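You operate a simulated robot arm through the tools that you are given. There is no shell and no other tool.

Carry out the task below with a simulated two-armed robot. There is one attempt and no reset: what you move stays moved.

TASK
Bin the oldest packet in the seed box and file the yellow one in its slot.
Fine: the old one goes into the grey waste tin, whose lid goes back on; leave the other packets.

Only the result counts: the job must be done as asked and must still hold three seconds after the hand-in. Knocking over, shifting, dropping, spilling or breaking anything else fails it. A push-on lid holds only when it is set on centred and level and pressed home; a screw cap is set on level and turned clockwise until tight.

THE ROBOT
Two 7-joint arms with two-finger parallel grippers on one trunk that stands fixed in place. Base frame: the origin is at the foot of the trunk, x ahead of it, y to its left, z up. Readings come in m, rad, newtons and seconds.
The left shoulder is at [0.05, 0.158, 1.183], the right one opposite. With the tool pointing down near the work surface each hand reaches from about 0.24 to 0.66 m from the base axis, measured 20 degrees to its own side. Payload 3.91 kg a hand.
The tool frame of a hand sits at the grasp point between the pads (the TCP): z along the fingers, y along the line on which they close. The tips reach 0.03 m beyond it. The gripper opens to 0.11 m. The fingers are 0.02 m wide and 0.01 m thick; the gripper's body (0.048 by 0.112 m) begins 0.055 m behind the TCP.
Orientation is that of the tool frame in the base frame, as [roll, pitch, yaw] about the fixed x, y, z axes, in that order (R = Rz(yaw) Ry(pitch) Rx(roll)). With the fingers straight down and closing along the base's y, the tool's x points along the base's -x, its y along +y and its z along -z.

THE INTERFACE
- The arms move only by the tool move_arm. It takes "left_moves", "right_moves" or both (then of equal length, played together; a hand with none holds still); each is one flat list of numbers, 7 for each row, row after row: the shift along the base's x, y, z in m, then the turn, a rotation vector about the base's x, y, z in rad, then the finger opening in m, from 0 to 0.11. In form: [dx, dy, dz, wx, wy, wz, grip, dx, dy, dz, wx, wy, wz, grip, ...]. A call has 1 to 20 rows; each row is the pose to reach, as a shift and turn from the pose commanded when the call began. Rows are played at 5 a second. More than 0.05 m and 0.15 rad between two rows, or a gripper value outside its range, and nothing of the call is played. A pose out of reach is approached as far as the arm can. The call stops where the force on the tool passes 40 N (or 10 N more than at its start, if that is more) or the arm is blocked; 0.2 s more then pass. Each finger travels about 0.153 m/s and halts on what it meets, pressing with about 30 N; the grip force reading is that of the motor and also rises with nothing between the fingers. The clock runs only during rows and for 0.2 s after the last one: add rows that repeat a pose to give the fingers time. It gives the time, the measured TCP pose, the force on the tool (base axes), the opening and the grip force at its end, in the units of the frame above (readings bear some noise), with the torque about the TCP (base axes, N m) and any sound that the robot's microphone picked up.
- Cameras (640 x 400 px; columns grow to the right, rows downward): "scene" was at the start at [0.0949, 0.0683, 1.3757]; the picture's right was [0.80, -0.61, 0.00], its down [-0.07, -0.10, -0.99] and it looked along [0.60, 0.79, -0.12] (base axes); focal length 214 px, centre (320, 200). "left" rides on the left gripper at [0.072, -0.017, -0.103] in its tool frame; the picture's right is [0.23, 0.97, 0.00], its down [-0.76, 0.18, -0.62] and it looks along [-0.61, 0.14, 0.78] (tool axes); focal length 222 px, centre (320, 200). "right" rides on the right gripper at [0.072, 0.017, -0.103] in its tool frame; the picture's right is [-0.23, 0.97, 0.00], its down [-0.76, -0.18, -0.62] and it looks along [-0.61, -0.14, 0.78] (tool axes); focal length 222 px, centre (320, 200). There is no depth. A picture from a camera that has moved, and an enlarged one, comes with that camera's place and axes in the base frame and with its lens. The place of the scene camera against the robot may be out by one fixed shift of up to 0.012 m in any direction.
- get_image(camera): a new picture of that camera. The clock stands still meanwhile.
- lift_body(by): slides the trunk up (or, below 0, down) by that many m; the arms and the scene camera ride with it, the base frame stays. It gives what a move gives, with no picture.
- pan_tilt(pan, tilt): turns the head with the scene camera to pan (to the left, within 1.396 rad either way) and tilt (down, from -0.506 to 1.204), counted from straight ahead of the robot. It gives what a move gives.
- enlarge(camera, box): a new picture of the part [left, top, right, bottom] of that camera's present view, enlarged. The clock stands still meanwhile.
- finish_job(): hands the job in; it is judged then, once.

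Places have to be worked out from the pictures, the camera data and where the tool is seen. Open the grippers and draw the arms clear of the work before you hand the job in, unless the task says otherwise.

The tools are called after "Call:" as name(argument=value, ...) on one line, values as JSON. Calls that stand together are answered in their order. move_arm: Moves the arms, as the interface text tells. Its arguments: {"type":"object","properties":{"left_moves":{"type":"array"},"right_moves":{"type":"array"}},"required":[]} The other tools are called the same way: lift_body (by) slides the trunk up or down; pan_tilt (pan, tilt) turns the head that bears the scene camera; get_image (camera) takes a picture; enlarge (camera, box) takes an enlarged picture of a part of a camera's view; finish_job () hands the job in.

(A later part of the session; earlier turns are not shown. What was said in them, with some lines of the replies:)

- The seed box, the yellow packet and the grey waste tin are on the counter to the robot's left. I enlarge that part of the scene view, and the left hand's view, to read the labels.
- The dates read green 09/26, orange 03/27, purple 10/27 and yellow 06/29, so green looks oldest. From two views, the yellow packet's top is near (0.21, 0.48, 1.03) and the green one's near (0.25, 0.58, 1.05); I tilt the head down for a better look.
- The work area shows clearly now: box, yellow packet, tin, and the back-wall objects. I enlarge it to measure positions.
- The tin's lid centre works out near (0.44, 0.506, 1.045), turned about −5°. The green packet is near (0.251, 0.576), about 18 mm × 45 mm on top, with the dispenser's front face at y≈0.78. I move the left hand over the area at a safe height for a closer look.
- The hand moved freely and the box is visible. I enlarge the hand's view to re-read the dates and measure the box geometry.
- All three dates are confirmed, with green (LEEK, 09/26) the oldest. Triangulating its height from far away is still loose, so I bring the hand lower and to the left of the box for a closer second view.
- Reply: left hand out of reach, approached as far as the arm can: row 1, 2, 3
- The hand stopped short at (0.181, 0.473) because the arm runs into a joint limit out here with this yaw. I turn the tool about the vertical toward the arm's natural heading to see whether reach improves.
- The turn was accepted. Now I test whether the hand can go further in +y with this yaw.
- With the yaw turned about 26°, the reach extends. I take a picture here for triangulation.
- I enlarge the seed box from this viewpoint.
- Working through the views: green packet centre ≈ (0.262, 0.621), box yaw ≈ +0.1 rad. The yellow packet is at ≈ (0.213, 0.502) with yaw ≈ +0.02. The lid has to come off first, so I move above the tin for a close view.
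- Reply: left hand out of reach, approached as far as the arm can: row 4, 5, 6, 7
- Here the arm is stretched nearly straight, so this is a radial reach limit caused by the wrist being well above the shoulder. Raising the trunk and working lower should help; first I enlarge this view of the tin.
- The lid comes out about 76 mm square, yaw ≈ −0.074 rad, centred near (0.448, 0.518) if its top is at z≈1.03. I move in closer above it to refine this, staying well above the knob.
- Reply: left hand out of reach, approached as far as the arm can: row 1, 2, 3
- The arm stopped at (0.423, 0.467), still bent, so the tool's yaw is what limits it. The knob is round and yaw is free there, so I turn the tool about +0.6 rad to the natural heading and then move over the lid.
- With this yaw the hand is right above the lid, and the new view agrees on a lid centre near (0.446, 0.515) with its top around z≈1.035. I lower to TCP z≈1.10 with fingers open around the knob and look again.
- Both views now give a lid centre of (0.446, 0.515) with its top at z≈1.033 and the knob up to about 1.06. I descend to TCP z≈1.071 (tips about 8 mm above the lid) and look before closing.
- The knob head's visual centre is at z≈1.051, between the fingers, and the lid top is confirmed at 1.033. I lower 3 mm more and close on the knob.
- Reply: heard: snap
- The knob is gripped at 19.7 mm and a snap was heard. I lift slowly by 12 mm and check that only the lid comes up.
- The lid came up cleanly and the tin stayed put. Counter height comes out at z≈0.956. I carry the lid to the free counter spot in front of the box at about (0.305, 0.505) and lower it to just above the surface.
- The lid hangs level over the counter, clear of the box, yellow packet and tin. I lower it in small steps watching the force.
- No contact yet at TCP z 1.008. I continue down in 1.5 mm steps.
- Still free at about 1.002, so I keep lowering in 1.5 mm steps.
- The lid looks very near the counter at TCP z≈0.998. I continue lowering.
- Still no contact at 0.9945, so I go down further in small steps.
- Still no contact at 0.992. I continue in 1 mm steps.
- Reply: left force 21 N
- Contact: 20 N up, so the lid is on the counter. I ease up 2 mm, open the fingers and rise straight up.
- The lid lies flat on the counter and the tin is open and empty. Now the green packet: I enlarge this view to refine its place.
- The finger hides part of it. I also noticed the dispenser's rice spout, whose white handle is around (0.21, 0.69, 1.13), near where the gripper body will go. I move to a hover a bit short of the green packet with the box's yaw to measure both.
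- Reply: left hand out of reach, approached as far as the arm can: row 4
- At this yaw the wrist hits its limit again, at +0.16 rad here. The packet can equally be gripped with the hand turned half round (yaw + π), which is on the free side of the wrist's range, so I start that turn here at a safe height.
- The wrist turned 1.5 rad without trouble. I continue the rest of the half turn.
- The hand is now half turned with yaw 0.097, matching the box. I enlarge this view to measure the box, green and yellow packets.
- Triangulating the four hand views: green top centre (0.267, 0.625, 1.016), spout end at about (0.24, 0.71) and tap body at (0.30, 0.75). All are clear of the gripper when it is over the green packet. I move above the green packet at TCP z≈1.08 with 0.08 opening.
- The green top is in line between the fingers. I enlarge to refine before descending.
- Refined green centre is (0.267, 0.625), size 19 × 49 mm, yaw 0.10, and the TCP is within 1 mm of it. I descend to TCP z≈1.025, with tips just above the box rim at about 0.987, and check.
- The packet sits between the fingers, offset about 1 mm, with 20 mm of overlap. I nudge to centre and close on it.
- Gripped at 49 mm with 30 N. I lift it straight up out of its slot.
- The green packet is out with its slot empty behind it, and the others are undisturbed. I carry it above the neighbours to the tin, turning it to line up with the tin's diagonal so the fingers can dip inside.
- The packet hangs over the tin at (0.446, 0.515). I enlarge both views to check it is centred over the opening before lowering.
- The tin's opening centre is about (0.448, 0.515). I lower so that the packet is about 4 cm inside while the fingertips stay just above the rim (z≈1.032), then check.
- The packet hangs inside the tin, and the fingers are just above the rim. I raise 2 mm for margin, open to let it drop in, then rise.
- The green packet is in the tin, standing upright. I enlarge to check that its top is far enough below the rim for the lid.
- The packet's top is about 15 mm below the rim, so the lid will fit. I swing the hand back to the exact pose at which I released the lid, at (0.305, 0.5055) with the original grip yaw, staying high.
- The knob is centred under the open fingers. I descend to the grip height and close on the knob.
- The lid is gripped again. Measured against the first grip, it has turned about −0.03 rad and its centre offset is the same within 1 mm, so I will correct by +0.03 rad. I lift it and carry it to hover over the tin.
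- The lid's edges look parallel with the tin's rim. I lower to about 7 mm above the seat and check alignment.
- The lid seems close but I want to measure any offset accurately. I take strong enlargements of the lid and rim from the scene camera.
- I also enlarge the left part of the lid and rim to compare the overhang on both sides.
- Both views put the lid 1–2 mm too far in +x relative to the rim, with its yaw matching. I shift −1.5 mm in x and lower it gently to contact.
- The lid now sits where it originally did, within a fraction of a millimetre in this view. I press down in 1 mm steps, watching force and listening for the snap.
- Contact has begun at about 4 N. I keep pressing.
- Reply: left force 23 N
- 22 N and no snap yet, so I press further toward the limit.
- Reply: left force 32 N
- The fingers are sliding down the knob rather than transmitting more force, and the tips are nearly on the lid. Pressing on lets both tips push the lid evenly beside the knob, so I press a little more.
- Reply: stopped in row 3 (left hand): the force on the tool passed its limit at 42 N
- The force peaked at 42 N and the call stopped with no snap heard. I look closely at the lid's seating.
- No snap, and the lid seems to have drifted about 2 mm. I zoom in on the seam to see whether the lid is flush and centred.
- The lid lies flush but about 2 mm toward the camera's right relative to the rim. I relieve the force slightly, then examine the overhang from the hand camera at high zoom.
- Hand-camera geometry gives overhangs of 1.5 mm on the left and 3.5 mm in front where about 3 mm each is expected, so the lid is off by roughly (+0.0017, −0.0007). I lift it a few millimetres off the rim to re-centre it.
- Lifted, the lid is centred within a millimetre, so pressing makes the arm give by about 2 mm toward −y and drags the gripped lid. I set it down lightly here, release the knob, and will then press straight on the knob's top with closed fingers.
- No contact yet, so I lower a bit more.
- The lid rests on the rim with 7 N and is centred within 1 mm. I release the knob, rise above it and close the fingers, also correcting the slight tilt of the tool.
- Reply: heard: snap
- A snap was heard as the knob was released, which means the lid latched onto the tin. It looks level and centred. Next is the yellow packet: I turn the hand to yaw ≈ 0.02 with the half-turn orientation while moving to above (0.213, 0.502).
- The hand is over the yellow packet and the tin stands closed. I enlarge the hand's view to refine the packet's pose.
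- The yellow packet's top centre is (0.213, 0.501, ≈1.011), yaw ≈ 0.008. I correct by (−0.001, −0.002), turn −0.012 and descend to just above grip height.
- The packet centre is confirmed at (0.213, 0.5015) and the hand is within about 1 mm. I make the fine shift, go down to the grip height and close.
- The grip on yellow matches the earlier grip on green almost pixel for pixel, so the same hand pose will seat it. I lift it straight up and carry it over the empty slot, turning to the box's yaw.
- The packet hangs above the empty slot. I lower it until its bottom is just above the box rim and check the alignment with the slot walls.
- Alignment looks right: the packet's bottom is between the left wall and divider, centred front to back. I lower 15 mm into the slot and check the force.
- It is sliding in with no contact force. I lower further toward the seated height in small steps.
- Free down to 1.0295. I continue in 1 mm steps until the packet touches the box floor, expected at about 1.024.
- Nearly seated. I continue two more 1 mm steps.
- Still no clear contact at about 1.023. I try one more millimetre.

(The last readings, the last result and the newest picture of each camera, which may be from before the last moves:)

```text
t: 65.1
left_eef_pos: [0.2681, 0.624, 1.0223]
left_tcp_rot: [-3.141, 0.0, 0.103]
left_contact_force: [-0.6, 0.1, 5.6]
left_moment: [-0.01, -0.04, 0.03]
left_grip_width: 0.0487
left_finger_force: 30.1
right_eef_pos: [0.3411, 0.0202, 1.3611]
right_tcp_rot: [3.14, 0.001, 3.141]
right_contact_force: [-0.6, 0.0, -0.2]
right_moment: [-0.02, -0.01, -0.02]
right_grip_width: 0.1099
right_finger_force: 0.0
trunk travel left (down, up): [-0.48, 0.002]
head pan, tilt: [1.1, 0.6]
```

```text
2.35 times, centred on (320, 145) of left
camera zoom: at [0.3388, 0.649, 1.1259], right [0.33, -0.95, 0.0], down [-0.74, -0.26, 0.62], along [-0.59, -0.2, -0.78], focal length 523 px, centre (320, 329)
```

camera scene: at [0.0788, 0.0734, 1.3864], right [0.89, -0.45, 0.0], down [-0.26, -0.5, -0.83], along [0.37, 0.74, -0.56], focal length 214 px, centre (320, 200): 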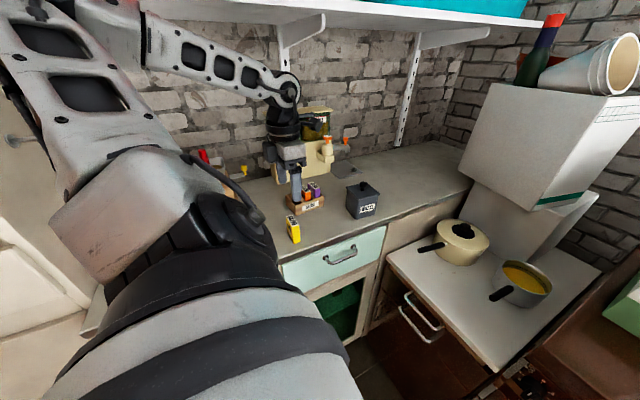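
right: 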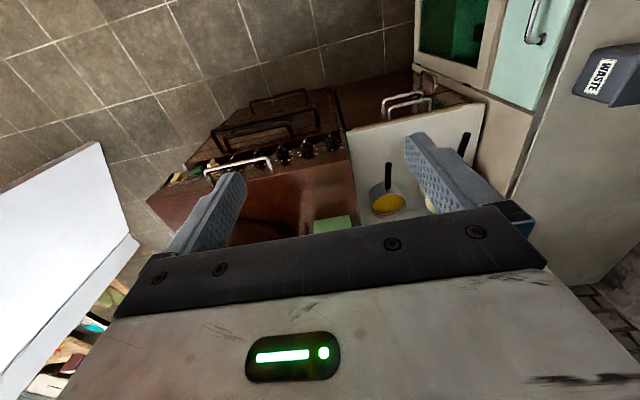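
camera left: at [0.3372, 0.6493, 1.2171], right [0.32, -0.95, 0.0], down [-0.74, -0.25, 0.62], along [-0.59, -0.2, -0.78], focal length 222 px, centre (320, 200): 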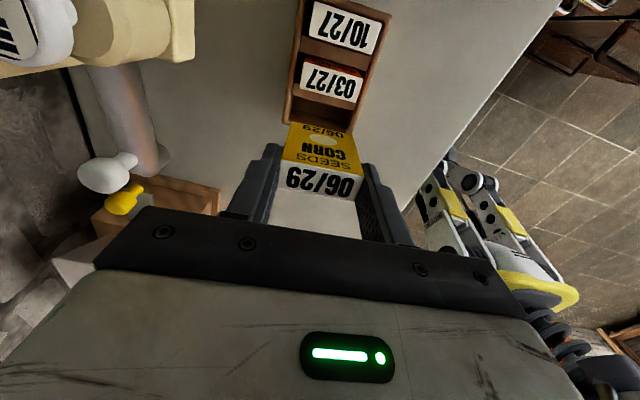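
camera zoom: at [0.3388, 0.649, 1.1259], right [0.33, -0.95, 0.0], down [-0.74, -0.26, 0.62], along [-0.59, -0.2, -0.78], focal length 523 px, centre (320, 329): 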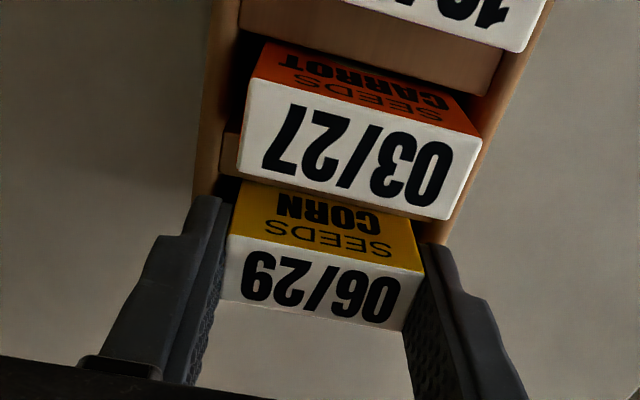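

5.6 N contact: the packet stands on the slot floor. I ease up half a millimetre, open the fingers and rise straight up.

Call:
move_arm(left_moves=[0, 0, 0.0006, 0, 0, 0, 0.03, 0, 0, 0.0006, 0, 0, 0, 0.06, 0, 0, 0.0006, 0, 0, 0, 0.07, 0, 0, 0.0006, 0, 0, 0, 0.07, 0, 0, 0.02, 0, 0, 0, 0.07, 0, 0, 0.05, 0, 0, 0, 0.07, 0, 0, 0.09, 0, 0, 0, 0.07])

Call:
get_image(camera="left")

Call:
enlarge(camera="scene", box=[270, 140, 400, 230])

```text
t: 66.7
left_eef_pos: [0.2694, 0.6232, 1.1138]
left_tcp_rot: [3.141, 0.002, 0.1]
left_contact_force: [0.2, 0.2, 0.6]
left_moment: [0.0, 0.0, -0.01]
left_grip_width: 0.07
left_finger_force: 0.1
right_eef_pos: [0.34, 0.0196, 1.3609]
right_tcp_rot: [3.14, 0.002, -3.141]
right_contact_force: [0.8, 0.3, -0.2]
right_moment: [0.06, 0.03, 0.03]
right_grip_width: 0.1099
right_finger_force: 0.0
trunk travel left (down, up): [-0.48, 0.002]
head pan, tilt: [1.1, 0.6]
```

```text
taken
camera left: at [0.3396, 0.6471, 1.2161], right [0.32, -0.95, 0.0], down [-0.74, -0.25, 0.62], along [-0.59, -0.2, -0.78], focal length 222 px, centre (320, 200)
```

left: 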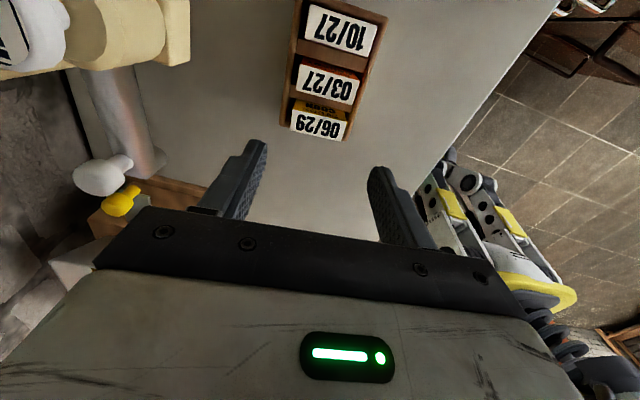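

```text
4.44 times, centred on (335, 185) of scene
camera zoom: at [0.0789, 0.073, 1.3864], right [0.89, -0.45, 0.0], down [-0.26, -0.5, -0.83], along [0.37, 0.74, -0.56], focal length 953 px, centre (253, 267)
```

zoom: 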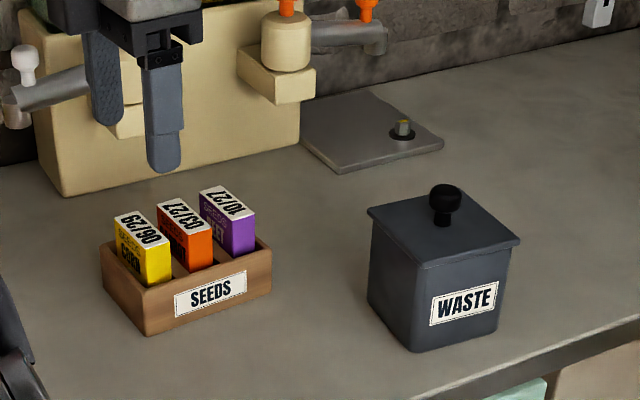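

The yellow packet stands in green's old slot and the others are untouched. I check the tin's lid and the box closely once more.

Call:
enlarge(camera="scene", box=[342, 175, 396, 215])

Call:
enlarge(camera="scene", box=[280, 170, 336, 212])

```text
10.00 times, centred on (369, 195) of scene
camera zoom: at [0.0789, 0.073, 1.3864], right [0.89, -0.45, 0.0], down [-0.26, -0.5, -0.83], along [0.37, 0.74, -0.56], focal length 2145 px, centre (-170, 250)
```

zoom: 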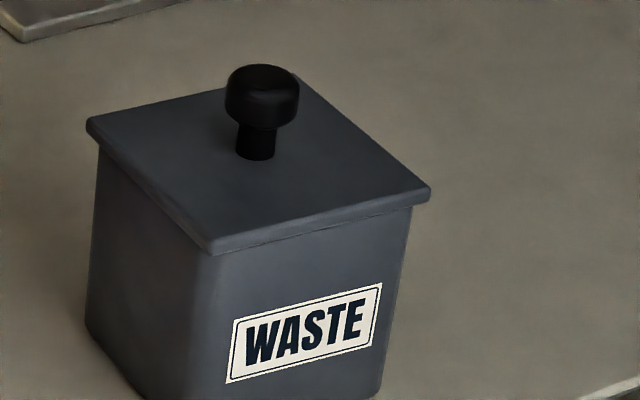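

```text
9.52 times, centred on (308, 191) of scene
camera zoom: at [0.0789, 0.073, 1.3864], right [0.89, -0.45, 0.0], down [-0.26, -0.5, -0.83], along [0.37, 0.74, -0.56], focal length 2043 px, centre (434, 286)
```

zoom: 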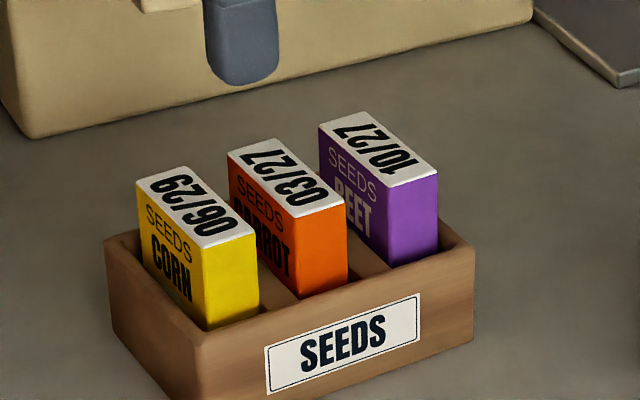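

Everything is in place. Now I draw the left arm clear along the path I came: first back and up from the box, then unwinding the wrist.

Call:
move_arm(left_moves=[0.005, -0.02, 0.02, 0, 0, 0, 0.07, 0.015, -0.045, 0.04, 0, 0, 0, 0.07, 0.026, -0.075, 0.051, 0, 0, 0, 0.08, 0.026, -0.075, 0.051, 0, 0, -0.145, 0.08, 0.026, -0.075, 0.051, 0, 0, -0.29, 0.08, 0.026, -0.075, 0.051, 0, 0, -0.435, 0.08, 0.026, -0.075, 0.051, 0, 0, -0.58, 0.08, 0.026, -0.075, 0.051, 0, 0, -0.725, 0.08, 0.026, -0.075, 0.051, 0, 0, -0.87, 0.08, 0.026, -0.075, 0.051, 0, 0, -1.015, 0.08, 0.026, -0.075, 0.051, 0, 0, -1.16, 0.08, 0.026, -0.075, 0.051, 0, 0, -1.305, 0.08, 0.026, -0.075, 0.051, 0, 0, -1.45, 0.08])

Call:
get_image(camera="scene")

```text
t: 69.5
left_eef_pos: [0.2944, 0.5498, 1.1635]
left_tcp_rot: [-3.141, 0.002, -1.353]
left_contact_force: [-0.4, 0.2, 0.6]
left_moment: [-0.02, 0.02, 0.03]
left_grip_width: 0.0801
left_finger_force: 0.1
right_eef_pos: [0.3398, 0.0194, 1.361]
right_tcp_rot: [3.14, 0.0, -3.141]
right_contact_force: [-0.6, 1.3, 1.8]
right_moment: [-0.04, -0.01, -0.03]
right_grip_width: 0.1099
right_finger_force: 0.0
trunk travel left (down, up): [-0.48, 0.002]
head pan, tilt: [1.1, 0.6]
```

```text
taken
camera scene: at [0.0791, 0.0736, 1.3864], right [0.89, -0.45, 0.0], down [-0.26, -0.5, -0.83], along [0.37, 0.74, -0.56], focal length 214 px, centre (320, 200)
```

scene: 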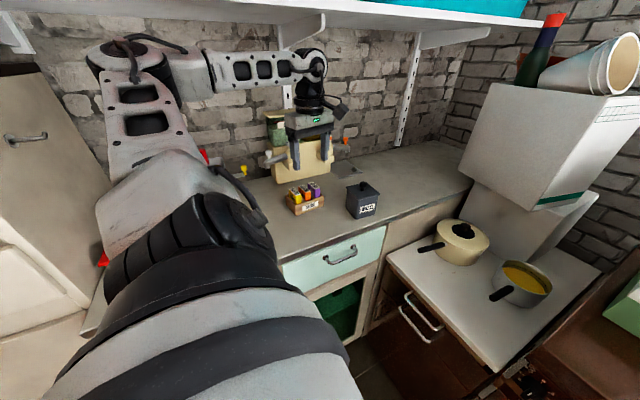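

Clear so far. I unwind the rest of the wrist turn while drawing the hand back toward the robot and up.

Call:
move_arm(left_moves=[0, -0.01, 0.01, 0, 0, -0.145, 0.09, 0, -0.02, 0.02, 0, 0, -0.29, 0.1, 0, -0.035, 0.03, 0, 0, -0.435, 0.11, 0, -0.06, 0.04, 0, 0, -0.58, 0.11, -0.01, -0.085, 0.05, 0, 0, -0.725, 0.11, -0.02, -0.11, 0.06, 0, 0, -0.87, 0.11, -0.03, -0.14, 0.07, 0, 0, -1.0, 0.11, -0.04, -0.17, 0.085, 0, 0, -1.1, 0.11, -0.05, -0.2, 0.1, 0, 0, -1.2, 0.11, -0.06, -0.235, 0.11, 0, 0, -1.3, 0.11, -0.07, -0.27, 0.12, 0, 0, -1.4, 0.11])

Call:
get_image(camera="scene")

Call:
enlarge(camera="scene", box=[260, 120, 420, 230])

```text
t: 71.9
left_eef_pos: [0.221, 0.278, 1.2832]
left_tcp_rot: [3.14, 0.001, -2.749]
left_contact_force: [0.9, 0.1, -0.1]
left_moment: [0.02, -0.01, -0.02]
left_grip_width: 0.1102
left_finger_force: 0.0
right_eef_pos: [0.3397, 0.0193, 1.3606]
right_tcp_rot: [3.138, 0.001, -3.141]
right_contact_force: [-0.4, 0.6, 0.4]
right_moment: [0.01, -0.03, 0.0]
right_grip_width: 0.1101
right_finger_force: 0.1
trunk travel left (down, up): [-0.48, 0.002]
head pan, tilt: [1.1, 0.6]
```

```text
taken
camera scene: at [0.079, 0.0727, 1.3864], right [0.89, -0.45, 0.0], down [-0.26, -0.5, -0.83], along [0.37, 0.74, -0.56], focal length 214 px, centre (320, 200)
```

scene: 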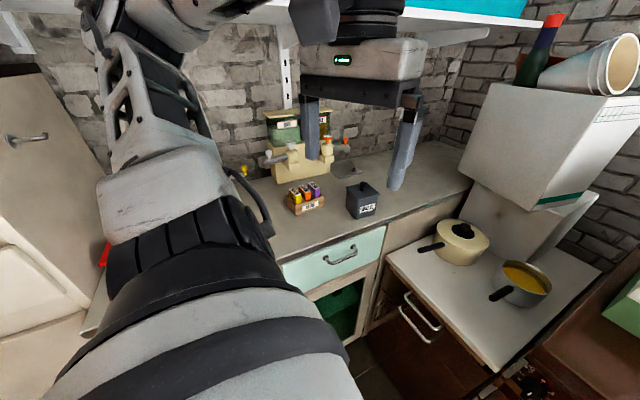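

```text
3.64 times, centred on (340, 175) of scene
camera zoom: at [0.079, 0.0727, 1.3864], right [0.89, -0.45, 0.0], down [-0.26, -0.5, -0.83], along [0.37, 0.74, -0.56], focal length 780 px, centre (247, 291)
```

zoom: 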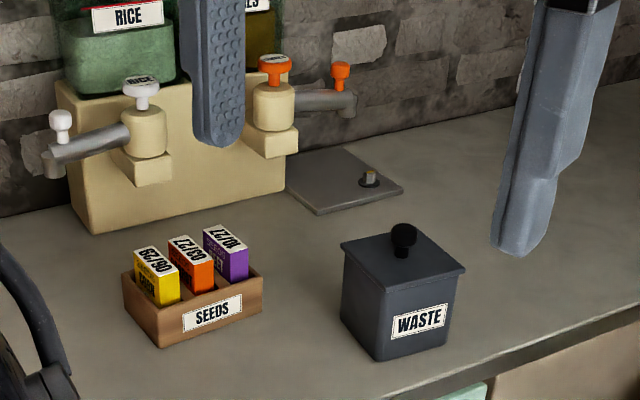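

The end state checks out. Green (09/26) is in the waste tin, with the lid back on, level and latched. Yellow (06/29) is in green's old slot, orange and purple are untouched, and both grippers are open and clear. I hand the job in.

Call:
finish_job()

```text
The job is handed in.
```

I've binned the oldest packet and filed the yellow one in its slot, and I've handed the job in; I don't have the verdict yet.

- **Oldest packet:** the green LEEK packet (09/26) had the earliest date in the box. It is standing upright inside the grey waste tin.
- **Lid:** it is back on the tin and looks level and centred, to within about a millimetre in the camera views. I pressed it to about 42 N. The snap came only when I let go of the knob, so I take it as latched, but I did not test it by pulling.
- **Yellow packet:** the CORN packet (06/29) is standing on the floor of the slot the green one left.
- **Everything else:** I left the orange and purple packets in place, and nothing else looked moved in the last picture. Both grippers are open and the arms are clear of the counter.
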